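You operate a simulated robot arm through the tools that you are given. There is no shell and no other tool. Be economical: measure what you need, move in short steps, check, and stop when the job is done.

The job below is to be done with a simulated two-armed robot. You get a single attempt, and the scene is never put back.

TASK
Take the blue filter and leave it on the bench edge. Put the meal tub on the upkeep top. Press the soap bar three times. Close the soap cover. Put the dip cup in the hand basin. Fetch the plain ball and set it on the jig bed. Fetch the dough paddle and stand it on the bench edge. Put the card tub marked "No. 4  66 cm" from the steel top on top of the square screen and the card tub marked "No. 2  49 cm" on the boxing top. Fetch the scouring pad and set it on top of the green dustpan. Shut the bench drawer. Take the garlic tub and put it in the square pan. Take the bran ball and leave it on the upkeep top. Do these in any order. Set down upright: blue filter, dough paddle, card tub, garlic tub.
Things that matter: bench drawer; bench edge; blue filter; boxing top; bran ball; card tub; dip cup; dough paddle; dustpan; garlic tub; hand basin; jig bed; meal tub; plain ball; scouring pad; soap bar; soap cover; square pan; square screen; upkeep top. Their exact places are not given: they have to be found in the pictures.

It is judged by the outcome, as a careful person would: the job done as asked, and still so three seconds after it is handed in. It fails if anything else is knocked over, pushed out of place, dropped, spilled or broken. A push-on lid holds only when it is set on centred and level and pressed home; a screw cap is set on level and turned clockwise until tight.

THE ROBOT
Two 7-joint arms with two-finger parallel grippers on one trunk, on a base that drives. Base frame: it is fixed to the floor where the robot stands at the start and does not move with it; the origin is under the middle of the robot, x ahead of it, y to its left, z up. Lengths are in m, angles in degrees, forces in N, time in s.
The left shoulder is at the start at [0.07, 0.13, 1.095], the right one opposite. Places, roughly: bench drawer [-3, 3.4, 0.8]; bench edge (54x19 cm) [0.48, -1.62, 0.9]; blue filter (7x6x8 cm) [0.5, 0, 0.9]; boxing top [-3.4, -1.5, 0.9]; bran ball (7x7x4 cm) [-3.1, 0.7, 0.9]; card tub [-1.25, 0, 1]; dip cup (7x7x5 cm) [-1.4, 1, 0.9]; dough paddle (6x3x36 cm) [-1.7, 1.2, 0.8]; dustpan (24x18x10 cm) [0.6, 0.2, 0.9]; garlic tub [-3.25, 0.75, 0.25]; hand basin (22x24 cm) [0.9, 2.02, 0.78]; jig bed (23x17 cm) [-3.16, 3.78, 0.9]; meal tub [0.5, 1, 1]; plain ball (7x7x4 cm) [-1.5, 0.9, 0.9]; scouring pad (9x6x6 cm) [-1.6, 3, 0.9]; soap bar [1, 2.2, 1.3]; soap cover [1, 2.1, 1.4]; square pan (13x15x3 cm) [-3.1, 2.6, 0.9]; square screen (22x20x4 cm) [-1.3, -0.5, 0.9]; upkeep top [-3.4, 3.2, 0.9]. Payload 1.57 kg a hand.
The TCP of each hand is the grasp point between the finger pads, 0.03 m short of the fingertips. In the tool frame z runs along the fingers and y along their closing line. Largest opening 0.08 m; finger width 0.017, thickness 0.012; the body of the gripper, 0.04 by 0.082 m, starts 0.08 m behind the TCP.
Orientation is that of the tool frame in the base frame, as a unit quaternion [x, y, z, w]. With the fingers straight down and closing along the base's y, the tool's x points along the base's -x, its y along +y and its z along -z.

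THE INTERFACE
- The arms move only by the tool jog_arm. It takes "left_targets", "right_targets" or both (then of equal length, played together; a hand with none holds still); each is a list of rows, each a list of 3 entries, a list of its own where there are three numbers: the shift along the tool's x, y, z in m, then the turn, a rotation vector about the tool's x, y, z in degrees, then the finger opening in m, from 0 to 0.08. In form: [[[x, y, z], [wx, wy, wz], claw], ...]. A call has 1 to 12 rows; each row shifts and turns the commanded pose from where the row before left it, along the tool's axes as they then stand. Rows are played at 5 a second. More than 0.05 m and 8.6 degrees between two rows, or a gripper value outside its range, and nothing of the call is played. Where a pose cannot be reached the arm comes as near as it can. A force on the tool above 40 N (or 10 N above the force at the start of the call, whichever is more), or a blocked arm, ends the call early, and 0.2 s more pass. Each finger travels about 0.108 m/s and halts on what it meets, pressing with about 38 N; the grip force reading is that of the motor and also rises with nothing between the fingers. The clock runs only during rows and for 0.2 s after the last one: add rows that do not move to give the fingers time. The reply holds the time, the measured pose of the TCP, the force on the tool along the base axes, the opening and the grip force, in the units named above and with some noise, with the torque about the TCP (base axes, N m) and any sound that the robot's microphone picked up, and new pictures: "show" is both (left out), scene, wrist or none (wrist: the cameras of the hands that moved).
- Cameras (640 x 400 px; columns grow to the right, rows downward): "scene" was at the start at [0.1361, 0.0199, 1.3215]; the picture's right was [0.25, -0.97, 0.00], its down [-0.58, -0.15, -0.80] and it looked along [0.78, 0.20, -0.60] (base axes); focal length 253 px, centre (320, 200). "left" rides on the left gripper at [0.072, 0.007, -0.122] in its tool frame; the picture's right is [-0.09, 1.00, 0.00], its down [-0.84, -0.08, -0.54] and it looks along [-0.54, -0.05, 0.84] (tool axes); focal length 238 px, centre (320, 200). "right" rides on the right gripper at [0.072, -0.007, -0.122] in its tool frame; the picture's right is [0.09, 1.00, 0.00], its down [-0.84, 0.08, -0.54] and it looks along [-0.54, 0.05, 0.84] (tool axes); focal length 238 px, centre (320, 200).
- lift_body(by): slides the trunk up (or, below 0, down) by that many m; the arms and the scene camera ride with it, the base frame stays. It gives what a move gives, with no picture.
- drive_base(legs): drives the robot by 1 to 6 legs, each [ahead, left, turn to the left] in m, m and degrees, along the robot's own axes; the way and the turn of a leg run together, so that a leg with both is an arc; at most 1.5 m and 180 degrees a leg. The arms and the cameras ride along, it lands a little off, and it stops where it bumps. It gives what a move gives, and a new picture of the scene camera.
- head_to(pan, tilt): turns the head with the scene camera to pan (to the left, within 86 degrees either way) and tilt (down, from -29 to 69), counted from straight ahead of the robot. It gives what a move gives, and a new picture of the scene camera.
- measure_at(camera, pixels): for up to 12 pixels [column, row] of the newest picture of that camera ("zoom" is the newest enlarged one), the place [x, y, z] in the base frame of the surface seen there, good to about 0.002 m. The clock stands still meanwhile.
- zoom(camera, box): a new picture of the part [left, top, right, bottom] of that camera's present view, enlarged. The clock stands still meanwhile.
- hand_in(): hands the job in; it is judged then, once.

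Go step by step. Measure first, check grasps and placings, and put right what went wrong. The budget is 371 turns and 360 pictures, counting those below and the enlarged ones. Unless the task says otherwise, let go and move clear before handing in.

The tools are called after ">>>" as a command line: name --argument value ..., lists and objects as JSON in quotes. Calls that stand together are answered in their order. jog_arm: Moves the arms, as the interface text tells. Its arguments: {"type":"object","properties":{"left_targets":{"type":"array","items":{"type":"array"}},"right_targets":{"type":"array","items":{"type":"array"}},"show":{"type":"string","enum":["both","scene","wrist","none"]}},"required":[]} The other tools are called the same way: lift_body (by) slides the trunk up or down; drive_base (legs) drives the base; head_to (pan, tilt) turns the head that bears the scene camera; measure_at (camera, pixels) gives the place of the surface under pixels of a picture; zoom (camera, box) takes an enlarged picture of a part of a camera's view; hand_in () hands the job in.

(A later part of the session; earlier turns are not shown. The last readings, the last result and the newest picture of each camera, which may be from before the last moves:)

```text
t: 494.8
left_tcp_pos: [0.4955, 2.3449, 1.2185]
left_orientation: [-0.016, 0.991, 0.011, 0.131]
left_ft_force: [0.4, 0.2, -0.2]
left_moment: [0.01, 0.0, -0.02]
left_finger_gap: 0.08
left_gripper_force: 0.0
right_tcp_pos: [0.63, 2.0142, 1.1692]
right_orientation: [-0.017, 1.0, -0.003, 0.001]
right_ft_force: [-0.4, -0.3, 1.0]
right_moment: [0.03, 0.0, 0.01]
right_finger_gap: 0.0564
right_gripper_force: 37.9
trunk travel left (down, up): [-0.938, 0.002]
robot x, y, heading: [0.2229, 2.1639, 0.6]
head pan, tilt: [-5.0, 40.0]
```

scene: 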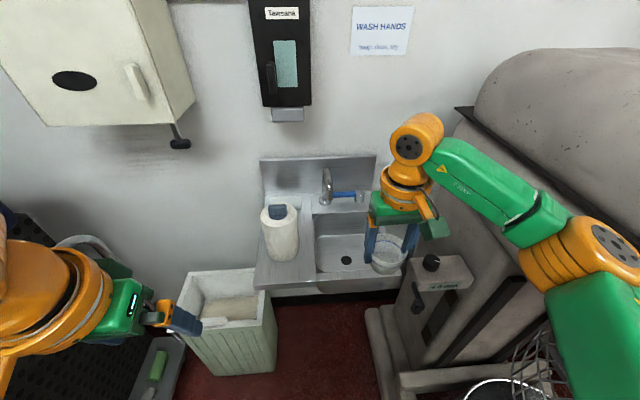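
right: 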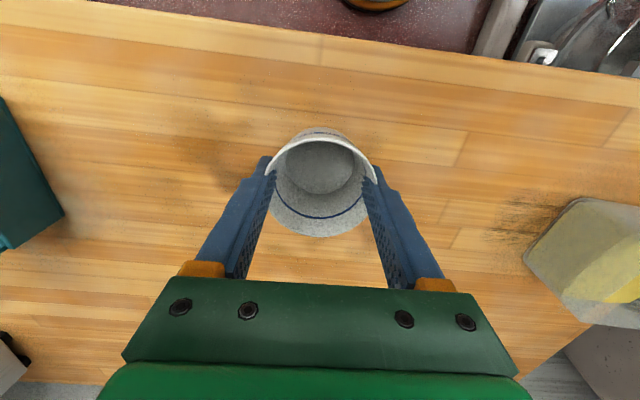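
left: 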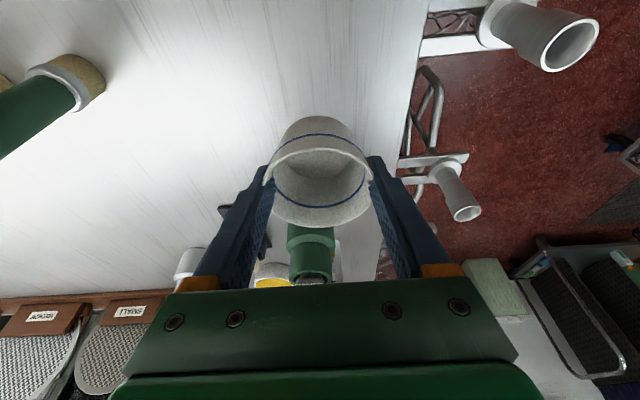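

Driving in 0.22; retracting the left hand.

>>> jog_arm --left_targets '[[[0.04, 0.01, -0.01], [0, 0, 0], 0.08], [[0.04, 0.01, -0.01], [0, 0, 0], 0.08], [[0, 0, 0], [0, 0, 0], 0.04]]' --right_targets '[[[0, 0, 0.02], [0, 0, 0], 0.045], [[0, 0, 0.02], [0, 0, 0], 0.045], [[0, 0, 0.02], [0, 0, 0], 0.045]]' --show "none"

>>> drive_base --legs '[[0.222, 0, -0.6]]'

>>> lift_body --by -0.15

>>> head_to --pan -10 --tilt 45

```text
t: 495.6
left_tcp_pos: [0.4315, 2.3641, 1.2454]
left_orientation: [-0.017, 0.991, 0.011, 0.131]
left_ft_force: [8.5, -2.6, 7.0]
left_moment: [0.33, 1.74, 0.18]
left_finger_gap: 0.0401
left_gripper_force: 0.1
left hand out of reach, approached as far as the arm can: row 1, 2
right_tcp_pos: [0.6312, 2.0141, 1.1087]
right_orientation: [-0.017, 1.0, -0.003, -0.001]
right_ft_force: [0.4, -0.3, -0.5]
right_moment: [-0.02, 0.02, 0.03]
right_finger_gap: 0.0566
right_gripper_force: 37.8
trunk travel left (down, up): [-0.938, 0.002]
robot x, y, heading: [0.2191, 2.16, 0.4]
head pan, tilt: [-5.0, 40.0]
```

```text
t: 497.3
left_tcp_pos: [0.6526, 2.3642, 1.2462]
left_orientation: [-0.011, 0.991, 0.01, 0.133]
left_ft_force: [6.5, -2.5, 5.8]
left_moment: [0.23, 1.36, 0.12]
left_finger_gap: 0.0399
left_gripper_force: 0.1
right_tcp_pos: [0.8463, 2.0112, 1.1106]
right_orientation: [-0.013, 1.0, -0.003, 0.002]
right_ft_force: [-1.0, -0.6, -1.2]
right_moment: [0.03, -0.07, 0.01]
right_finger_gap: 0.0561
right_gripper_force: 37.3
trunk travel left (down, up): [-0.938, 0.002]
robot x, y, heading: [0.4397, 2.1626, -0.0]
head pan, tilt: [-5.0, 40.0]
```

scene: 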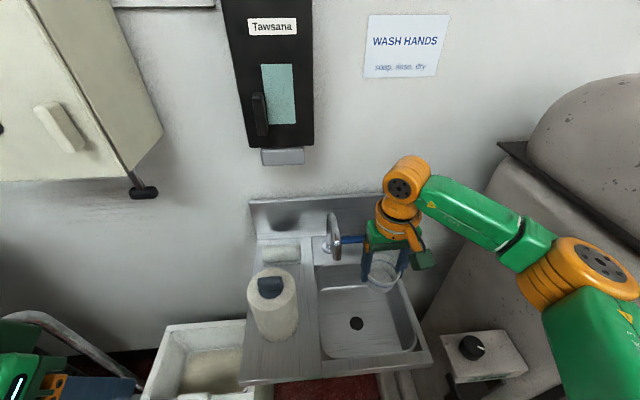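

```text
t: 499.1
left_tcp_pos: [0.656, 2.3635, 1.0955]
left_orientation: [-0.011, 0.991, 0.01, 0.131]
left_ft_force: [5.4, -1.0, 6.9]
left_moment: [0.21, 1.3, 0.07]
left_finger_gap: 0.0401
left_gripper_force: 0.1
right_tcp_pos: [0.8516, 2.0108, 0.9588]
right_orientation: [-0.013, 1.0, -0.003, 0.0]
right_ft_force: [0.0, -0.5, -0.1]
right_moment: [-0.02, -0.01, -0.02]
right_finger_gap: 0.0566
right_gripper_force: 38.5
trunk travel left (down, up): [-0.788, 0.152]
robot x, y, heading: [0.4371, 2.1648, -0.2]
head pan, tilt: [-5.0, 40.0]
```

```text
t: 499.7
left_tcp_pos: [0.6567, 2.3637, 1.095]
left_orientation: [-0.011, 0.991, 0.009, 0.131]
left_ft_force: [5.7, -1.6, 6.7]
left_moment: [0.21, 1.39, 0.17]
left_finger_gap: 0.0399
left_gripper_force: 0.1
right_tcp_pos: [0.8507, 2.0108, 0.9589]
right_orientation: [-0.012, 1.0, -0.003, 0.0]
right_ft_force: [0.0, 0.2, -0.4]
right_moment: [-0.01, -0.01, 0.0]
right_finger_gap: 0.0565
right_gripper_force: 38.1
trunk travel left (down, up): [-0.788, 0.152]
robot x, y, heading: [0.4439, 2.1587, 0.3]
head pan, tilt: [-10.0, 45.0]
```

scene: 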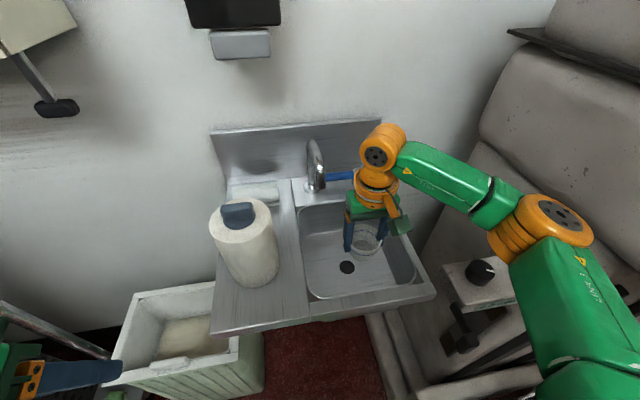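

Clear. Continue lowering.

>>> lift_body --by -0.1

>>> zoom --camera "scene" --box '[180, 60, 600, 330]'

```text
t: 501.1
left_tcp_pos: [0.6573, 2.3629, 0.9965]
left_orientation: [-0.011, 0.991, 0.009, 0.132]
left_ft_force: [5.0, -1.1, 6.4]
left_moment: [0.25, 1.38, 0.12]
left_finger_gap: 0.04
left_gripper_force: 0.1
right_tcp_pos: [0.8496, 2.0111, 0.8591]
right_orientation: [-0.012, 1.0, -0.003, 0.0]
right_ft_force: [0.1, 0.8, -0.9]
right_moment: [0.0, 0.03, -0.02]
right_finger_gap: 0.0564
right_gripper_force: 37.9
trunk travel left (down, up): [-0.688, 0.252]
robot x, y, heading: [0.4435, 2.1636, -0.1]
head pan, tilt: [-10.0, 45.0]
```

```text
1.48 times, centred on (390, 195) of scene
```

zoom: 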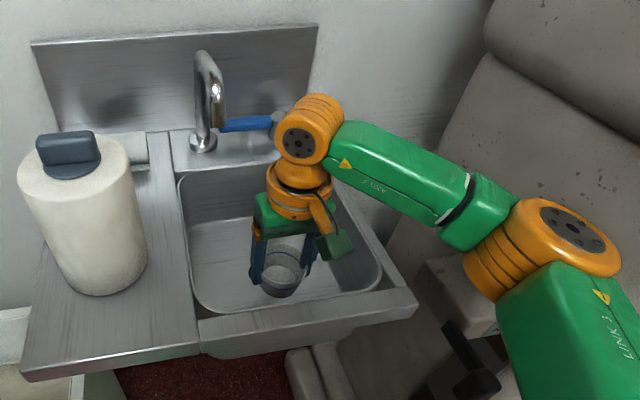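

>>> measure_at --camera "zoom" --pixels '[[480, 275], [500, 260], [450, 225], [460, 300], [440, 280], [520, 310], [290, 290], [275, 278]]'

```text
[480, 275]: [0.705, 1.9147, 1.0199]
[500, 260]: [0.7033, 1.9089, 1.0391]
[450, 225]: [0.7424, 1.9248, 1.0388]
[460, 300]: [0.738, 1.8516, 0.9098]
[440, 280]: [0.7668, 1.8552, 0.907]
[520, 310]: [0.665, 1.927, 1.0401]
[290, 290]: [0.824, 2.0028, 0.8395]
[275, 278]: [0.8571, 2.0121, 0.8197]
```

Finish with the arm (keeping the elbow up): lower 0.03 to contact.

>>> jog_arm --right_targets '[[[0, 0, 0.012], [0, 0, 0], 0.045], [[0, 0, 0.012], [0, 0, 0], 0.045], [[0, 0, 0.006], [0, 0, 0], 0.045], [[0, 0, 0], [0, 0, 0], 0.045]]' --show "none"

```text
t: 502.1
left_tcp_pos: [0.6566, 2.3636, 0.9962]
left_orientation: [-0.01, 0.991, 0.008, 0.131]
left_ft_force: [6.0, -2.1, 7.3]
left_moment: [0.22, 1.35, 0.12]
left_finger_gap: 0.04
left_gripper_force: 0.0
right_tcp_pos: [0.8511, 2.0106, 0.828]
right_orientation: [-0.011, 1.0, -0.003, 0.0]
right_ft_force: [0.9, -0.3, -0.3]
right_moment: [0.03, 0.0, 0.02]
right_finger_gap: 0.0563
right_gripper_force: 37.8
trunk travel left (down, up): [-0.688, 0.252]
robot x, y, heading: [0.4407, 2.1605, -0.2]
head pan, tilt: [-10.0, 45.0]
```

>>> jog_arm --right_targets '[[[0, 0, 0.003], [0, 0, 0], 0.045], [[0, 0, 0.002], [0, 0, 0], 0.045], [[0, 0, 0], [0, 0, 0], 0.045]]' --show "wrist"

```text
t: 502.9
left_tcp_pos: [0.6564, 2.3632, 0.9963]
left_orientation: [-0.012, 0.991, 0.009, 0.131]
left_ft_force: [5.1, -1.6, 6.2]
left_moment: [0.28, 1.41, 0.12]
left_finger_gap: 0.04
left_gripper_force: 0.0
right_tcp_pos: [0.8504, 2.0108, 0.8237]
right_orientation: [-0.013, 1.0, -0.002, 0.001]
right_ft_force: [0.2, 0.2, 2.8]
right_moment: [-0.02, -0.06, 0.0]
right_finger_gap: 0.0565
right_gripper_force: 37.9
trunk travel left (down, up): [-0.688, 0.252]
robot x, y, heading: [0.442, 2.1635, -0.1]
head pan, tilt: [-10.0, 45.0]
```

right: 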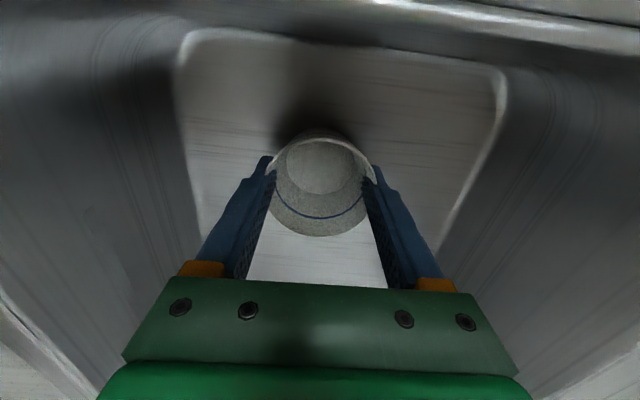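

Touching the basin floor. Release and raise.

>>> jog_arm --right_targets '[[[0, 0, 0], [0, 0, 0], 0.06], [[0, 0, 0], [0, 0, 0], 0.07], [[0, 0, 0], [0, 0, 0], 0.078], [[0, 0, 0], [0, 0, 0], 0.08], [[0, 0, -0.03], [0, 0, 0], 0.08], [[0, 0, -0.03], [0, 0, 0], 0.08]]' --show "wrist"

>>> lift_body --by 0.25

>>> zoom --camera "right" --box '[0, 0, 640, 400]'

```text
t: 504.3
left_tcp_pos: [0.6571, 2.3644, 0.9954]
left_orientation: [-0.01, 0.991, 0.009, 0.132]
left_ft_force: [4.7, -0.9, 6.6]
left_moment: [0.27, 1.41, 0.13]
left_finger_gap: 0.0399
left_gripper_force: 0.0
right_tcp_pos: [0.8502, 2.0126, 0.8842]
right_orientation: [-0.012, 1.0, -0.003, 0.0]
right_ft_force: [-0.2, 0.6, 0.7]
right_moment: [0.01, 0.0, -0.01]
right_finger_gap: 0.08
right_gripper_force: 0.2
trunk travel left (down, up): [-0.688, 0.252]
robot x, y, heading: [0.4451, 2.1642, 0.1]
head pan, tilt: [-10.0, 45.0]
```

right: 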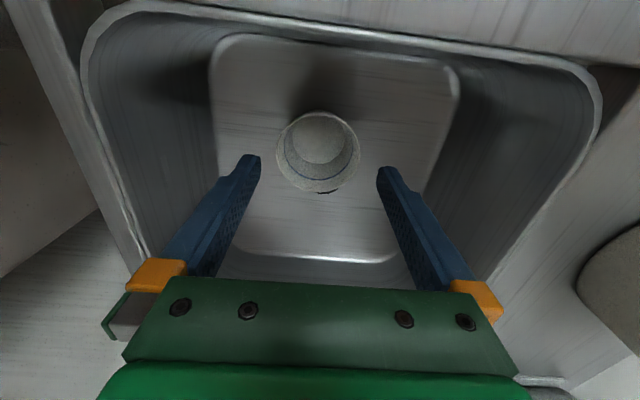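

```text
t: 506.8
left_tcp_pos: [0.6566, 2.3641, 1.245]
left_orientation: [-0.01, 0.991, 0.009, 0.131]
left_ft_force: [4.3, -1.7, 5.8]
left_moment: [0.22, 1.35, 0.09]
left_finger_gap: 0.0399
left_gripper_force: 0.0
right_tcp_pos: [0.8498, 2.0124, 1.1334]
right_orientation: [-0.011, 1.0, -0.002, -0.001]
right_ft_force: [0.0, -0.7, 0.5]
right_moment: [0.0, 0.04, 0.01]
right_finger_gap: 0.08
right_gripper_force: 0.1
trunk travel left (down, up): [-0.938, 0.002]
robot x, y, heading: [0.4446, 2.1618, 0.0]
head pan, tilt: [-10.0, 45.0]
```

```text
1.00 times, centred on (320, 200) of right (not enlarged: the box is as wide or as high as the picture)
```

zoom: 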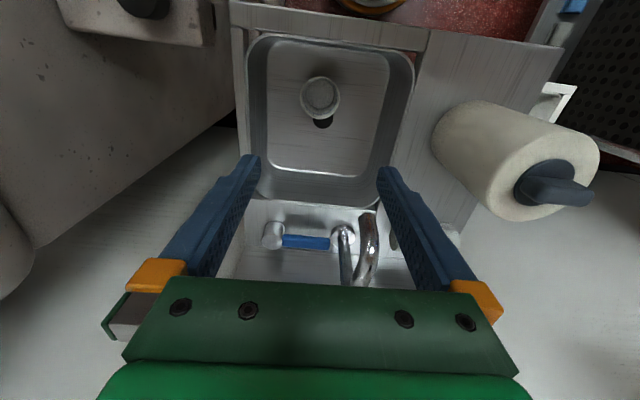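

The dip cup stands in the basin. Next: the meal tub with the left hand. Driving back to bench 1.

>>> jog_arm --left_targets '[[[-0.04, -0.01, 0.01], [0, 7.5, 0], 0.05], [[-0.03, 0, 0.01], [0, 7.5, 0], 0.05]]' --show "none"

>>> drive_base --legs '[[-0.5, 0, 0], [-0.47, 0, 0], [0, -1.42, 0], [0.45, 0, 0]]'

>>> head_to --pan 18 --tilt 45

>>> zoom --camera "scene" --box '[200, 80, 440, 260]'

```text
t: 507.4
left_tcp_pos: [0.7347, 2.3556, 1.2403]
left_orientation: [-0.011, 1.0, 0.01, -0.001]
left_ft_force: [0.7, 0.6, -0.5]
left_moment: [0.0, 0.05, 0.0]
left_finger_gap: 0.0501
left_gripper_force: 0.0
right_tcp_pos: [0.8529, 2.0114, 1.1317]
right_orientation: [-0.011, 1.0, -0.002, -0.002]
right_ft_force: [0.6, 0.5, 0.5]
right_moment: [-0.01, 0.02, -0.03]
right_finger_gap: 0.0798
right_gripper_force: 0.1
trunk travel left (down, up): [-0.938, 0.002]
robot x, y, heading: [0.4411, 2.1597, -0.2]
head pan, tilt: [-10.0, 45.0]
```

```text
t: 521.8
left_tcp_pos: [0.2076, 0.9601, 1.2423]
left_orientation: [-0.022, 1.0, 0.007, 0.001]
left_ft_force: [-0.1, 0.6, 0.2]
left_moment: [0.02, 0.03, 0.02]
left_finger_gap: 0.0502
left_gripper_force: 0.1
right_tcp_pos: [0.3347, 0.6174, 1.1334]
right_orientation: [-0.022, 1.0, -0.002, 0.0]
right_ft_force: [0.5, -0.8, 0.0]
right_moment: [-0.03, -0.03, -0.02]
right_finger_gap: 0.0799
right_gripper_force: 0.1
trunk travel left (down, up): [-0.938, 0.002]
robot x, y, heading: [-0.0732, 0.7598, 1.1]
head pan, tilt: [-10.0, 45.0]
```

scene: 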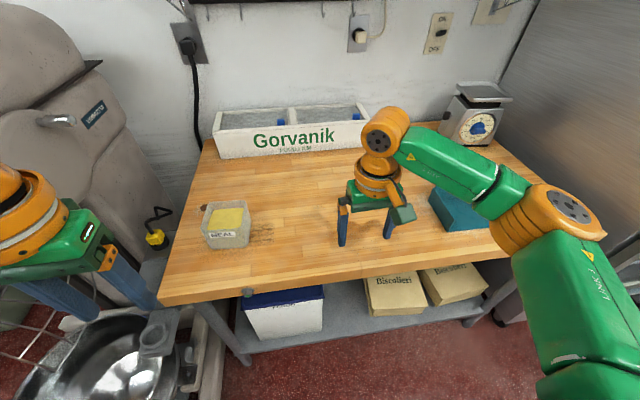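

```text
t: 522.7
left_tcp_pos: [0.2102, 0.9594, 1.2398]
left_orientation: [-0.022, 1.0, 0.008, 0.0]
left_ft_force: [0.0, -0.8, -0.2]
left_moment: [0.01, -0.01, 0.0]
left_finger_gap: 0.0499
left_gripper_force: 0.1
right_tcp_pos: [0.3372, 0.6191, 1.1338]
right_orientation: [-0.021, 1.0, -0.003, 0.0]
right_ft_force: [0.3, -0.4, -0.3]
right_moment: [0.01, 0.0, 0.05]
right_finger_gap: 0.0799
right_gripper_force: 0.1
trunk travel left (down, up): [-0.938, 0.002]
robot x, y, heading: [-0.073, 0.757, 1.1]
head pan, tilt: [18.0, 45.0]
```

scene: 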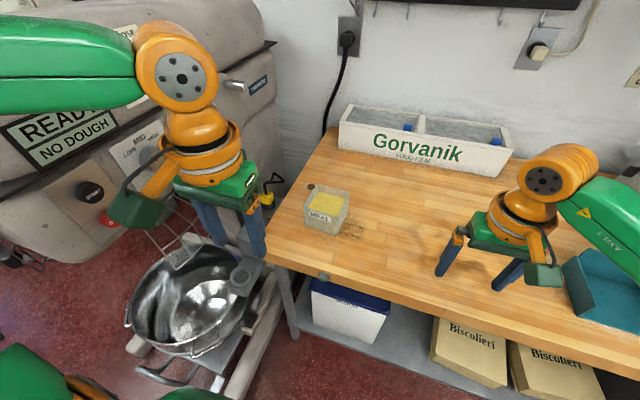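

```text
2.22 times, centred on (320, 170) of scene
```

zoom: 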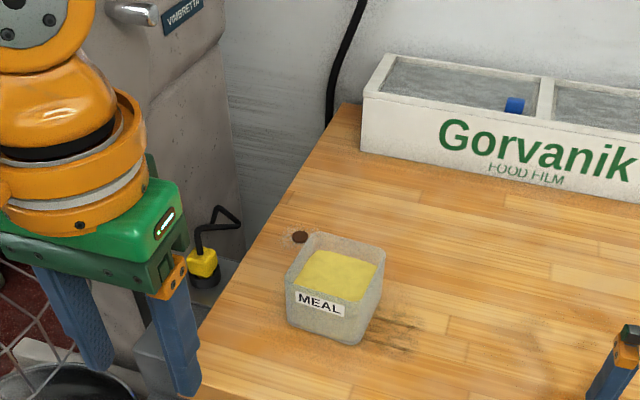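

>>> zoom --camera "scene" --box '[295, 175, 365, 245]'

>>> measure_at --camera "zoom" --pixels '[[85, 205], [335, 285], [170, 60], [490, 120], [200, 110], [420, 130], [130, 180], [370, 220], [260, 160], [350, 250], [90, 230], [480, 150]]'

```text
5.71 times, centred on (330, 210) of scene
```

zoom: 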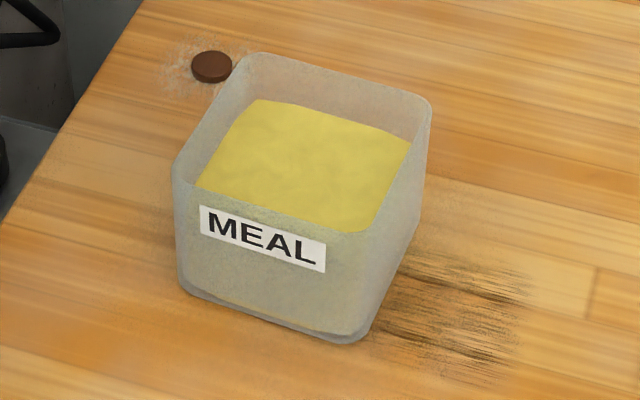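

```text
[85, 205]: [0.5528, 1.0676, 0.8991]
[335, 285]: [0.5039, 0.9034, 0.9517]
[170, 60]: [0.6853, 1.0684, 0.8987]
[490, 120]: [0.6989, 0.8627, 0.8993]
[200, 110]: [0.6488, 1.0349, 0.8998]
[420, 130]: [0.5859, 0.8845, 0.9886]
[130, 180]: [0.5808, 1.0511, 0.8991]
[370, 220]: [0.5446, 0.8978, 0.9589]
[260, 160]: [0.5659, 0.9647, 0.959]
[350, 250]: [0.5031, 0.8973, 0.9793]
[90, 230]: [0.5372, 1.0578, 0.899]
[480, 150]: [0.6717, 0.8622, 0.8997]
```

>>> measure_at --camera "zoom" --pixels '[[180, 180], [185, 190], [368, 245], [427, 112], [424, 125], [258, 58], [300, 70], [395, 190], [270, 270], [190, 160]]'

>>> zoom --camera "left" --box '[0, 0, 640, 400]'

```text
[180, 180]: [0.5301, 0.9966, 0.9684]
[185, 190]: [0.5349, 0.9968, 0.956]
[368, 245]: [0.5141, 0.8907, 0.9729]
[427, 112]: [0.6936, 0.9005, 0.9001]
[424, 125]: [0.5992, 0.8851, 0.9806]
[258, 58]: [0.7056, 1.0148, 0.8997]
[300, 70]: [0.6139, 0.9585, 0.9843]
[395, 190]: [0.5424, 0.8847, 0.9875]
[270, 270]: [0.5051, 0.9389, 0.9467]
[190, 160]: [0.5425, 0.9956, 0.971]
```

```text
1.00 times, centred on (320, 200) of left (not enlarged: the box is as wide or as high as the picture)
```

zoom: 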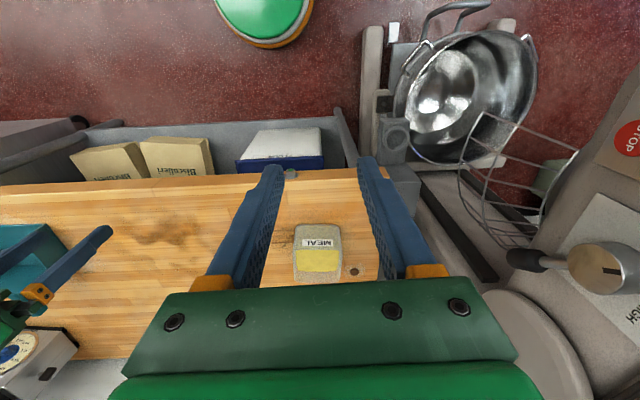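

Meal tub: about 0.11 square, walls at x 0.504/0.613, y 0.886/0.998, rim 0.988, meal at 0.959. I'll pinch its -y wall. Positioning.

>>> drive_base --legs '[[0.165, -0.037, -1.1]]'

>>> lift_body --by -0.11

>>> jog_arm --left_targets '[[[-0.03, 0, 0.01], [0, 0, 0], 0.05], [[-0.03, 0, 0.02], [0, 0, 0], 0.05], [[-0.03, -0.01, 0.02], [0, 0, 0], 0.05], [[-0.03, -0.01, 0.02], [0, 0, 0], 0.05], [[-0.03, 0, 0.01], [0, 0, 0], 0.05], [[0, 0, 0], [0, 0, 0], 0.05]]' --show "wrist"

```text
t: 524.2
left_tcp_pos: [0.3748, 0.9196, 1.241]
left_orientation: [-0.012, 1.0, 0.008, 0.002]
left_ft_force: [0.0, 0.2, 0.1]
left_moment: [-0.03, -0.05, 0.02]
left_finger_gap: 0.05
left_gripper_force: 0.0
right_tcp_pos: [0.4957, 0.577, 1.1353]
right_orientation: [-0.011, 1.0, -0.003, 0.002]
right_ft_force: [-0.5, -0.3, -0.5]
right_moment: [-0.02, -0.02, -0.03]
right_finger_gap: 0.0803
right_gripper_force: 0.1
trunk travel left (down, up): [-0.938, 0.002]
robot x, y, heading: [0.0919, 0.7238, -0.2]
head pan, tilt: [18.0, 45.0]
```

scene: 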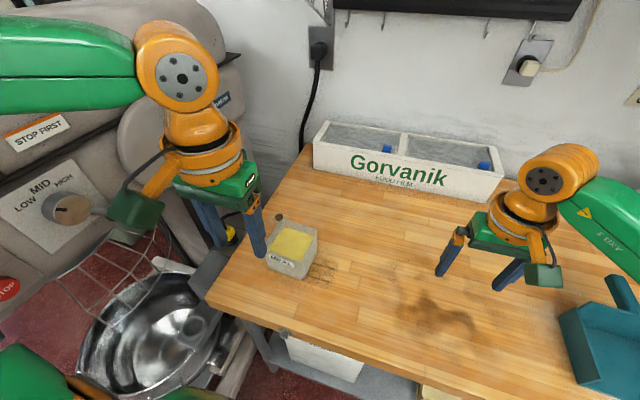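

```text
t: 525.6
left_tcp_pos: [0.3794, 0.919, 1.132]
left_orientation: [-0.012, 1.0, 0.007, 0.0]
left_ft_force: [-0.4, -0.6, 0.2]
left_moment: [-0.02, 0.01, 0.01]
left_finger_gap: 0.0499
left_gripper_force: 0.1
right_tcp_pos: [0.4992, 0.5747, 1.0248]
right_orientation: [-0.011, 1.0, -0.003, 0.0]
right_ft_force: [0.5, 0.3, 0.1]
right_moment: [0.01, -0.03, -0.01]
right_finger_gap: 0.08
right_gripper_force: 0.1
trunk travel left (down, up): [-0.828, 0.112]
robot x, y, heading: [0.0925, 0.7217, 0.2]
head pan, tilt: [18.0, 45.0]
```

```text
t: 527.0
left_tcp_pos: [0.5172, 0.9107, 1.0516]
left_orientation: [-0.012, 1.0, 0.009, 0.002]
left_ft_force: [-0.1, 0.1, 0.6]
left_moment: [0.01, -0.05, 0.02]
left_finger_gap: 0.0499
left_gripper_force: 0.1
left hand out of reach, approached as far as the arm can: row 5
right_tcp_pos: [0.4977, 0.5755, 1.0241]
right_orientation: [-0.011, 1.0, -0.003, 0.001]
right_ft_force: [1.0, 0.0, 0.5]
right_moment: [0.02, -0.02, -0.03]
right_finger_gap: 0.0801
right_gripper_force: 0.0
trunk travel left (down, up): [-0.828, 0.112]
robot x, y, heading: [0.0919, 0.7244, 0.2]
head pan, tilt: [18.0, 45.0]
```

left: 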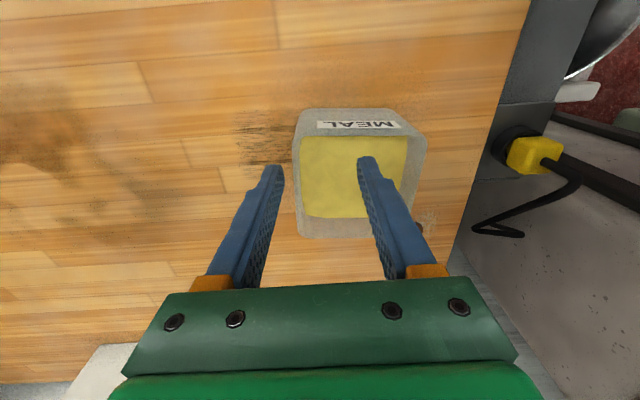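

>>> measure_at --camera "left" --pixels '[[297, 150], [298, 200], [300, 230], [425, 140], [420, 180], [360, 110], [310, 112], [330, 235], [303, 150], [345, 170]]'

```text
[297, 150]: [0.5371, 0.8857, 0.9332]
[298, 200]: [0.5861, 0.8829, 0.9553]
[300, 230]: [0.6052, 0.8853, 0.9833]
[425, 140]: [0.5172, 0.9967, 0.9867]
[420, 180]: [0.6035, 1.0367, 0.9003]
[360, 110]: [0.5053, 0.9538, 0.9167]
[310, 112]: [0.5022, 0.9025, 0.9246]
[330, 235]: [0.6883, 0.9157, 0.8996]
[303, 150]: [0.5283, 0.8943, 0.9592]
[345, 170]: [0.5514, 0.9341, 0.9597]
```

>>> drive_base --legs '[[0.014, 0, 0]]'

>>> jog_arm --left_targets '[[[0, -0.02, 0], [0, -8, 0], 0.05], [[-0.023, -0.004, 0.0032], [0, 0, 0], 0.05], [[0, 0, 0], [0, 0, 0], 0.05]]' --show "wrist"

```text
t: 527.7
left_tcp_pos: [0.5297, 0.9102, 1.0522]
left_orientation: [-0.011, 1.0, 0.006, 0.003]
left_ft_force: [-0.3, 0.7, 0.1]
left_moment: [-0.06, -0.03, 0.01]
left_finger_gap: 0.0502
left_gripper_force: 0.1
right_tcp_pos: [0.5113, 0.5737, 1.0238]
right_orientation: [-0.012, 1.0, -0.002, 0.002]
right_ft_force: [0.7, -0.7, -0.3]
right_moment: [0.02, -0.05, 0.02]
right_finger_gap: 0.08
right_gripper_force: 0.0
trunk travel left (down, up): [-0.828, 0.112]
robot x, y, heading: [0.1071, 0.7253, -0.1]
head pan, tilt: [18.0, 45.0]
```

scene: 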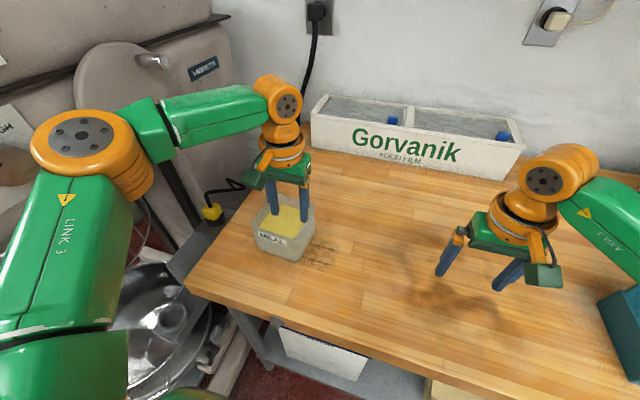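

```text
t: 528.5
left_tcp_pos: [0.5481, 0.892, 1.0524]
left_orientation: [-0.012, 0.997, 0.007, 0.072]
left_ft_force: [0.6, 0.3, 0.7]
left_moment: [0.02, 0.02, -0.01]
left_finger_gap: 0.0503
left_gripper_force: 0.1
left hand out of reach, approached as far as the arm can: row 2
right_tcp_pos: [0.514, 0.5746, 1.0244]
right_orientation: [-0.012, 1.0, -0.003, 0.001]
right_ft_force: [0.2, 0.7, -0.4]
right_moment: [0.02, -0.01, 0.02]
right_finger_gap: 0.0799
right_gripper_force: 0.1
trunk travel left (down, up): [-0.828, 0.112]
robot x, y, heading: [0.1094, 0.7241, -0.2]
head pan, tilt: [18.0, 45.0]
```

left: 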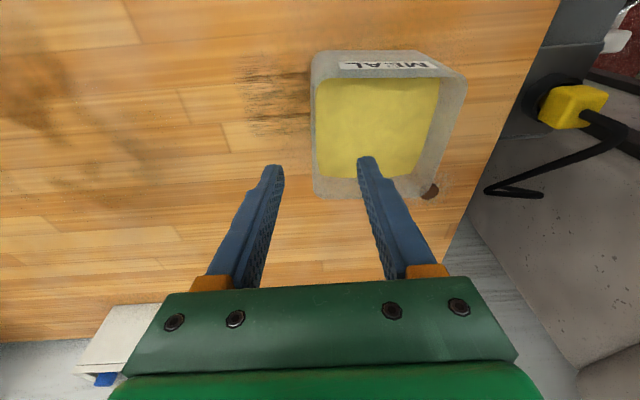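

>>> jog_arm --left_targets '[[[0, -0.005, 0], [0, 0, 0], 0.05], [[0, 0, 0], [0, 0, 0], 0.05]]' --show "none"

>>> lift_body --by -0.057

>>> zoom --camera "left" --box '[0, 0, 640, 400]'

```text
t: 529.1
left_tcp_pos: [0.5469, 0.8896, 1.0515]
left_orientation: [-0.011, 0.997, 0.007, 0.071]
left_ft_force: [-0.9, 0.2, 0.3]
left_moment: [0.01, -0.03, 0.02]
left_finger_gap: 0.0496
left_gripper_force: 0.1
left hand out of reach, approached as far as the arm can: row 1
right_tcp_pos: [0.513, 0.5743, 1.0236]
right_orientation: [-0.011, 1.0, -0.002, -0.001]
right_ft_force: [0.2, -1.0, 0.0]
right_moment: [0.02, 0.0, 0.0]
right_finger_gap: 0.0801
right_gripper_force: 0.1
trunk travel left (down, up): [-0.828, 0.112]
robot x, y, heading: [0.1081, 0.7223, -0.4]
head pan, tilt: [18.0, 45.0]
```

```text
t: 530.1
left_tcp_pos: [0.5475, 0.8887, 0.9958]
left_orientation: [-0.011, 0.997, 0.007, 0.072]
left_ft_force: [0.3, 0.2, -0.4]
left_moment: [0.05, 0.0, -0.02]
left_finger_gap: 0.0501
left_gripper_force: 0.0
right_tcp_pos: [0.513, 0.575, 0.9667]
right_orientation: [-0.011, 1.0, -0.003, -0.001]
right_ft_force: [-1.1, 1.0, -0.5]
right_moment: [0.0, 0.0, -0.01]
right_finger_gap: 0.0798
right_gripper_force: 0.1
trunk travel left (down, up): [-0.771, 0.169]
robot x, y, heading: [0.1065, 0.7265, -0.0]
head pan, tilt: [18.0, 45.0]
```

```text
1.00 times, centred on (320, 200) of left (not enlarged: the box is as wide or as high as the picture)
```

zoom: 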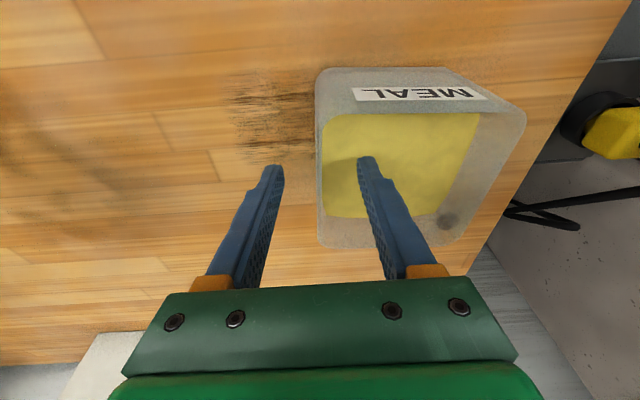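

The wall sits between the fingers. Close, then lift by the trunk.

>>> jog_arm --left_targets '[[[0, 0, 0], [0, 0, 0], 0.03], [[0, 0, 0], [0, 0, 0], 0.015], [[0, 0, 0], [0, 0, 0], 0.0], [[0, 0, 0], [0, 0, 0], 0.0], [[0, 0, 0], [0, 0, 0], 0.0]]' --show "none"

>>> lift_body --by 0.06

>>> zoom --camera "scene" --box '[200, 120, 400, 280]'

```text
t: 531.3
left_tcp_pos: [0.548, 0.8878, 0.9951]
left_orientation: [-0.011, 0.997, 0.008, 0.072]
left_ft_force: [-1.1, -0.3, -0.3]
left_moment: [-0.08, -0.01, 0.03]
left_finger_gap: 0.0024
left_gripper_force: 24.2
right_tcp_pos: [0.5128, 0.5749, 0.9665]
right_orientation: [-0.011, 1.0, -0.002, 0.0]
right_ft_force: [1.3, -0.2, 0.3]
right_moment: [-0.02, 0.0, -0.02]
right_finger_gap: 0.0801
right_gripper_force: 0.1
trunk travel left (down, up): [-0.771, 0.169]
robot x, y, heading: [0.1026, 0.7256, 0.2]
head pan, tilt: [18.0, 45.0]
```

```text
t: 532.3
left_tcp_pos: [0.5483, 0.8897, 1.0549]
left_orientation: [-0.011, 0.997, 0.008, 0.072]
left_ft_force: [-0.2, 0.1, -0.7]
left_moment: [-0.06, 0.02, 0.02]
left_finger_gap: 0.0023
left_gripper_force: 23.6
right_tcp_pos: [0.5135, 0.5743, 1.0265]
right_orientation: [-0.011, 1.0, -0.003, 0.0]
right_ft_force: [-0.4, -0.2, 0.5]
right_moment: [-0.02, 0.02, 0.02]
right_finger_gap: 0.08
right_gripper_force: 0.1
trunk travel left (down, up): [-0.831, 0.109]
robot x, y, heading: [0.1061, 0.726, -0.0]
head pan, tilt: [18.0, 45.0]
```

```text
2.50 times, centred on (300, 200) of scene
```

zoom: 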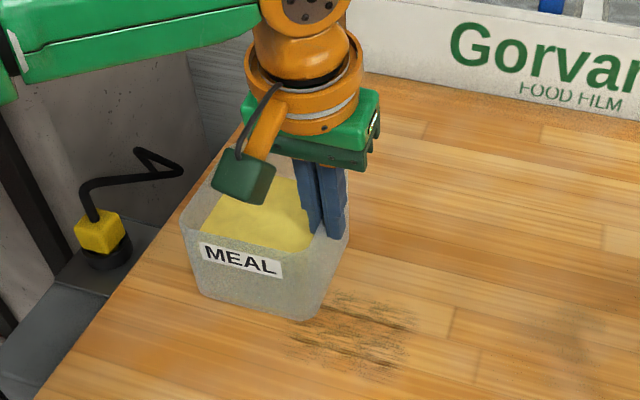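

Meal tub is held level. I'll retract it close and up, then go for the No.4 tub on the steel top from the corridor side.

>>> drive_base --legs '[[-0.38, 0, 0]]'

>>> jog_arm --left_targets '[[[0.035, 0, -0.015], [0, 0, 0], 0], [[0.035, 0, -0.02], [0, 0, 0], 0], [[0.035, 0, -0.02], [0, 0, 0], 0], [[0.03, 0, -0.02], [0, 0, 0], 0]]' --right_targets '[[[0.035, 0, 0], [0, 0, 0], 0.08], [[0.035, -0.02, 0], [0, 0, 0], 0.08], [[0.035, -0.02, 0], [0, 0, 0], 0.07], [[0, -0.02, 0], [0, 0, 0], 0.06]]' --show "none"

>>> drive_base --legs '[[0, -1.2, 0], [0, 0, -90], [0, 0, -90]]'

>>> head_to --pan -12 --tilt 35

```text
t: 534.7
left_tcp_pos: [0.1653, 0.8876, 1.0537]
left_orientation: [-0.011, 0.997, 0.007, 0.071]
left_ft_force: [0.6, 0.2, -0.6]
left_moment: [-0.03, 0.02, 0.01]
left_finger_gap: 0.0024
left_gripper_force: 23.9
right_tcp_pos: [0.1321, 0.5742, 1.0262]
right_orientation: [-0.011, 1.0, -0.002, -0.001]
right_ft_force: [0.7, 0.0, 0.6]
right_moment: [-0.03, 0.01, 0.01]
right_finger_gap: 0.0801
right_gripper_force: 0.1
trunk travel left (down, up): [-0.831, 0.109]
robot x, y, heading: [-0.279, 0.7242, -0.1]
head pan, tilt: [18.0, 45.0]
```

scene: 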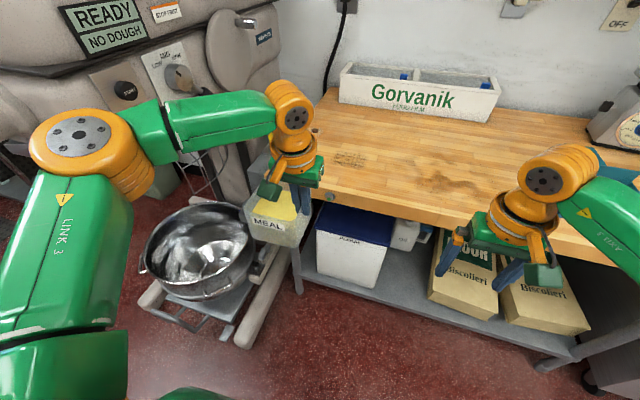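

```text
t: 535.7
left_tcp_pos: [0.0166, 0.8858, 1.1088]
left_orientation: [-0.011, 0.997, 0.008, 0.073]
left_ft_force: [-0.3, 0.5, -0.8]
left_moment: [-0.05, 0.0, -0.01]
left_finger_gap: 0.0026
left_gripper_force: 24.0
right_tcp_pos: [0.0227, 0.513, 1.0271]
right_orientation: [-0.012, 1.0, -0.002, 0.001]
right_ft_force: [0.8, -0.2, 0.1]
right_moment: [-0.02, -0.01, 0.03]
right_finger_gap: 0.0601
right_gripper_force: 0.0
trunk travel left (down, up): [-0.831, 0.109]
robot x, y, heading: [-0.2769, 0.7304, 0.2]
head pan, tilt: [18.0, 45.0]
```

```text
t: 549.5
left_tcp_pos: [-0.5936, -0.6483, 1.1068]
left_orientation: [0.997, 0.001, -0.072, 0.007]
left_ft_force: [0.0, -0.1, -1.9]
left_moment: [0.04, -0.01, -0.01]
left_finger_gap: 0.0023
left_gripper_force: 23.8
right_tcp_pos: [-0.5917, -0.2751, 1.0268]
right_orientation: [1.0, 0.001, 0.001, -0.003]
right_ft_force: [0.5, 0.1, 0.6]
right_moment: [0.02, -0.04, 0.01]
right_finger_gap: 0.0599
right_gripper_force: 0.0
trunk travel left (down, up): [-0.831, 0.109]
robot x, y, heading: [-0.2958, -0.4933, 178.6]
head pan, tilt: [18.0, 45.0]
```

scene: 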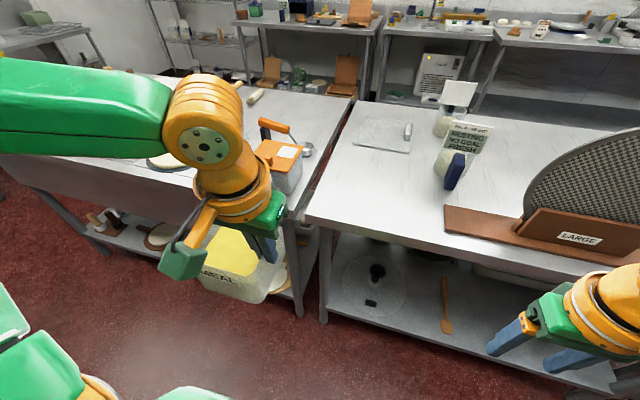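

```text
t: 550.5
left_tcp_pos: [-0.5921, -0.6476, 1.1083]
left_orientation: [0.997, 0.0, -0.072, 0.007]
left_ft_force: [0.2, -0.8, -1.8]
left_moment: [0.07, 0.01, 0.0]
left_finger_gap: 0.0026
left_gripper_force: 23.8
right_tcp_pos: [-0.5916, -0.2756, 1.0255]
right_orientation: [1.0, 0.001, 0.001, -0.003]
right_ft_force: [-0.5, -0.4, 0.1]
right_moment: [0.05, -0.03, -0.01]
right_finger_gap: 0.0598
right_gripper_force: 0.0
trunk travel left (down, up): [-0.831, 0.109]
robot x, y, heading: [-0.2941, -0.4926, 178.8]
head pan, tilt: [-12.0, 35.0]
```

scene: 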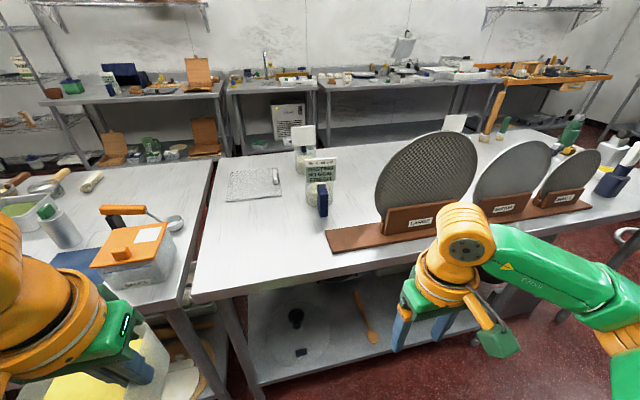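

>>> zoom --camera "scene" --box '[270, 110, 370, 250]'

>>> measure_at --camera "zoom" --pixels '[[250, 215], [285, 210], [270, 230], [250, 290], [285, 290], [265, 200], [270, 300], [235, 160], [330, 370], [200, 240], [320, 330]]'

```text
2.86 times, centred on (320, 180) of scene
```

zoom: 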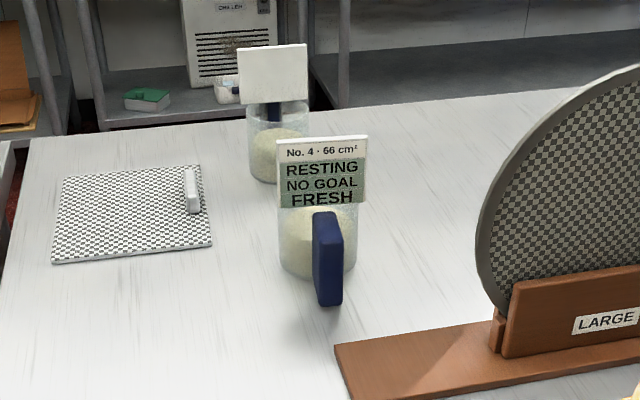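

```text
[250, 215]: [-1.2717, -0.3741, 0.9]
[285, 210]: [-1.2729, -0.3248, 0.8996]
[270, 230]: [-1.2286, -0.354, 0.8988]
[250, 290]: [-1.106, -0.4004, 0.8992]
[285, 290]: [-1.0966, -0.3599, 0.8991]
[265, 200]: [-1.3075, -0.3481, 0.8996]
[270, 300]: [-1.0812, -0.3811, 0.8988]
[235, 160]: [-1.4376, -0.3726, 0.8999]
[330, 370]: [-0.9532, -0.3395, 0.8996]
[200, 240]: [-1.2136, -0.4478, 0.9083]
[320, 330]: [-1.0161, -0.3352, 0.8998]
```

No. 4 confirmed. Measuring its handle.

>>> measure_at --camera "zoom" --pixels '[[322, 260], [336, 260], [322, 216], [336, 216], [330, 240], [328, 298], [316, 240], [340, 290], [300, 245], [320, 150], [350, 205], [285, 205]]'

```text
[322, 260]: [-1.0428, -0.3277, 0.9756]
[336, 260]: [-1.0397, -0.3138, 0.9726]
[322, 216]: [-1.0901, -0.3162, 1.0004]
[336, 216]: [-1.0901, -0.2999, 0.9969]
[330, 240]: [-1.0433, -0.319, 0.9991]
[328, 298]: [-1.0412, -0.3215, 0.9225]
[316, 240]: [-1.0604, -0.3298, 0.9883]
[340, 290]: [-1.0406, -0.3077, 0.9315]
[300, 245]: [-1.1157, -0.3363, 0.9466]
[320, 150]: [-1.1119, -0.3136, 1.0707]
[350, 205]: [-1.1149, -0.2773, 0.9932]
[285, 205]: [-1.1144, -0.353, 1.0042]
```

>>> measure_at --camera "scene" --pixels '[[120, 253], [150, 235], [175, 222], [120, 210], [155, 300], [105, 270], [200, 290], [180, 245]]'

```text
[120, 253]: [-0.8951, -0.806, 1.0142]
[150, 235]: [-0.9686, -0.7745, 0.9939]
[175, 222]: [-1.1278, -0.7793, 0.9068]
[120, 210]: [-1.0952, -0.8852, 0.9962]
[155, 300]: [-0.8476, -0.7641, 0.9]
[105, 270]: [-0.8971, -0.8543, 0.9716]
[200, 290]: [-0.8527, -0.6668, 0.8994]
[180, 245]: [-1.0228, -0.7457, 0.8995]
```

>>> jog_arm --left_targets '[[[0.005, 0, -0.035], [0, 0, 0], 0], [[0.005, 0.01, -0.035], [0, 0, 0], 0], [[0, 0.01, -0.03], [0, 0, 0], 0], [[0, 0, 0], [0, 0, 0], 0]]' --right_targets '[[[0, 0, 0], [0, -4, 5.5], 0.06], [[0, 0, 0.02], [0, -4, 5.5], 0.06], [[-0.03, 0, 0.02], [0, 0, 0], 0.06], [[-0.03, 0, 0], [0, 0, 0], 0.06]]' --show "none"

>>> drive_base --legs '[[0.2, 0.02, 1.2]]'

>>> zoom --camera "right" --box '[0, 0, 640, 400]'

```text
t: 551.5
left_tcp_pos: [-0.5692, -0.6666, 1.2053]
left_orientation: [0.997, 0.001, -0.071, 0.007]
left_ft_force: [0.2, 0.1, -1.5]
left_moment: [0.09, -0.02, 0.01]
left_finger_gap: 0.0022
left_gripper_force: 23.6
right_tcp_pos: [-0.6544, -0.2616, 0.9939]
right_orientation: [0.993, -0.095, -0.069, -0.002]
right_ft_force: [-0.4, 0.5, 0.6]
right_moment: [-0.01, -0.03, -0.02]
right_finger_gap: 0.06
right_gripper_force: 0.2
trunk travel left (down, up): [-0.831, 0.109]
robot x, y, heading: [-0.2934, -0.4935, 179.0]
head pan, tilt: [-12.0, 35.0]
```

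```text
t: 553.1
left_tcp_pos: [-0.7587, -0.6894, 1.2071]
left_orientation: [0.997, 0.01, -0.073, 0.007]
left_ft_force: [0.9, 0.8, -1.9]
left_moment: [0.03, -0.02, 0.01]
left_finger_gap: 0.0023
left_gripper_force: 23.8
right_tcp_pos: [-0.8514, -0.2869, 0.9961]
right_orientation: [0.994, -0.085, -0.072, -0.002]
right_ft_force: [0.5, -0.1, -0.8]
right_moment: [0.02, 0.03, 0.0]
right_finger_gap: 0.0597
right_gripper_force: 0.1
trunk travel left (down, up): [-0.831, 0.109]
robot x, y, heading: [-0.4911, -0.5099, 180.0]
head pan, tilt: [-12.0, 35.0]
```

scene: 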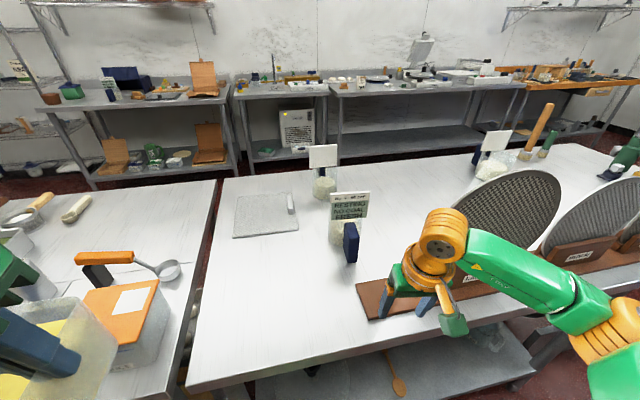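

```text
1.00 times, centred on (320, 200) of right (not enlarged: the box is as wide or as high as the picture)
```

zoom: 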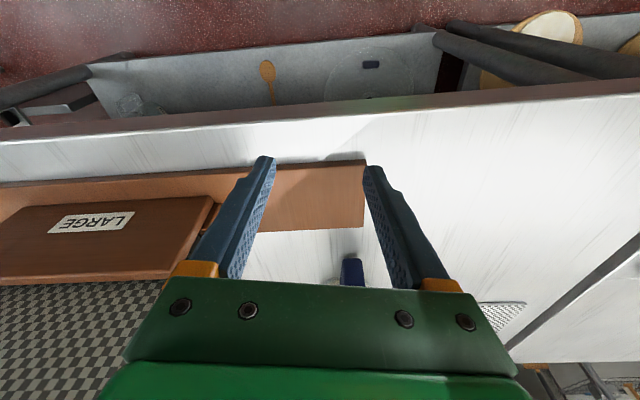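

>>> drive_base --legs '[[0.09, 0, 0]]'

>>> jog_arm --right_targets '[[[0.004, 0.025, 0.01], [0, 0, 0], 0.06], [[0.003, 0.025, 0.01], [0, 0, 0], 0.06], [[-0.03, 0, 0.004], [0, 0, 0], 0.06], [[0, 0, 0], [0, 0, 0], 0.06]]' --show "both"

```text
t: 554.2
left_tcp_pos: [-0.8458, -0.6877, 1.2074]
left_orientation: [0.997, 0.01, -0.075, 0.008]
left_ft_force: [-0.2, 0.6, -2.0]
left_moment: [0.07, 0.05, -0.04]
left_finger_gap: 0.0024
left_gripper_force: 23.2
right_tcp_pos: [-0.9388, -0.286, 0.9982]
right_orientation: [0.994, -0.085, -0.071, -0.002]
right_ft_force: [0.4, 0.2, -0.1]
right_moment: [0.02, 0.0, -0.03]
right_finger_gap: 0.0597
right_gripper_force: 0.1
trunk travel left (down, up): [-0.831, 0.109]
robot x, y, heading: [-0.582, -0.5129, 180.0]
head pan, tilt: [-12.0, 35.0]
```

scene: 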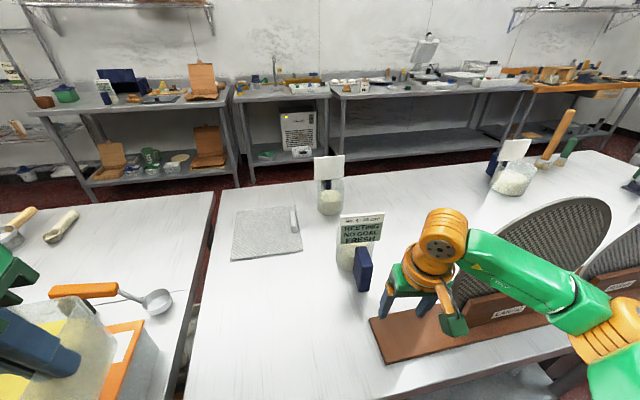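

```text
t: 555.2
left_tcp_pos: [-0.8524, -0.6887, 1.2065]
left_orientation: [0.997, 0.011, -0.071, 0.008]
left_ft_force: [-0.7, -0.1, -1.6]
left_moment: [0.06, 0.0, -0.02]
left_finger_gap: 0.0025
left_gripper_force: 23.8
right_tcp_pos: [-0.9786, -0.3323, 0.9742]
right_orientation: [0.994, -0.085, -0.07, -0.002]
right_ft_force: [-0.7, 0.8, -0.6]
right_moment: [-0.02, 0.02, 0.02]
right_finger_gap: 0.0601
right_gripper_force: 0.0
trunk travel left (down, up): [-0.831, 0.109]
robot x, y, heading: [-0.5782, -0.5088, 179.8]
head pan, tilt: [-12.0, 35.0]
```

scene: 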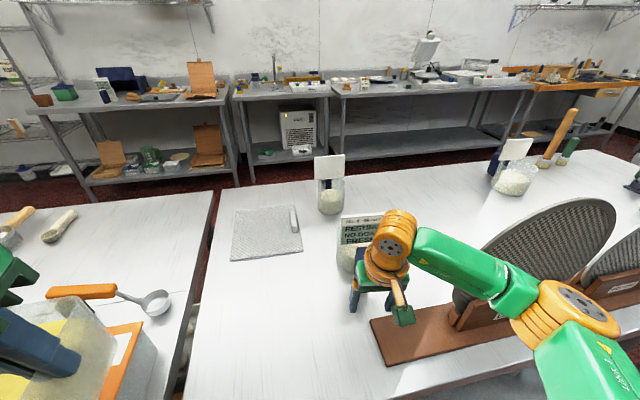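
right: 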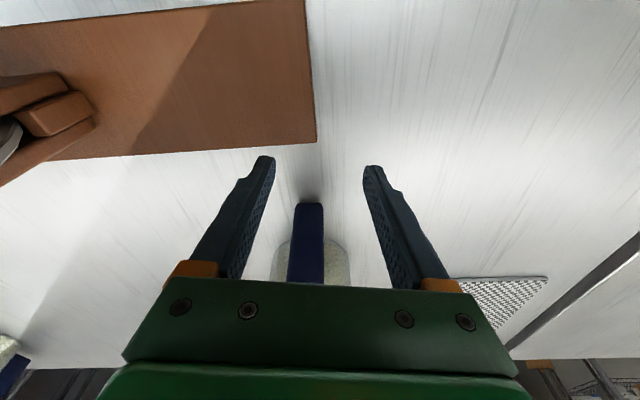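

Well aligned. Advance onto the handle and grip.

>>> jog_arm --right_targets '[[[-0.025, -0.002, 0.0035], [0, 0, 0], 0.06], [[-0.025, -0.002, 0.0035], [0, 0, 0], 0.06], [[-0.022, 0, 0.003], [0, 0, 0], 0.06], [[0, 0, 0], [0, 0, 0], 0.06]]' --show "wrist"

```text
t: 556.2
left_tcp_pos: [-0.8511, -0.689, 1.2062]
left_orientation: [0.997, 0.01, -0.072, 0.008]
left_ft_force: [-0.2, 0.3, -0.4]
left_moment: [0.06, 0.02, -0.01]
left_finger_gap: 0.0024
left_gripper_force: 23.8
right_tcp_pos: [-1.0495, -0.3142, 0.9753]
right_orientation: [0.994, -0.084, -0.069, -0.002]
right_ft_force: [0.4, -0.4, 0.3]
right_moment: [-0.01, 0.0, 0.01]
right_finger_gap: 0.0598
right_gripper_force: 0.1
trunk travel left (down, up): [-0.831, 0.109]
robot x, y, heading: [-0.5769, -0.5105, 179.9]
head pan, tilt: [-12.0, 35.0]
```

right: 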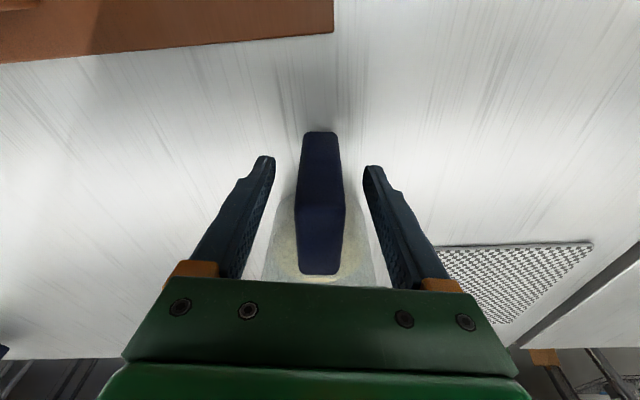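

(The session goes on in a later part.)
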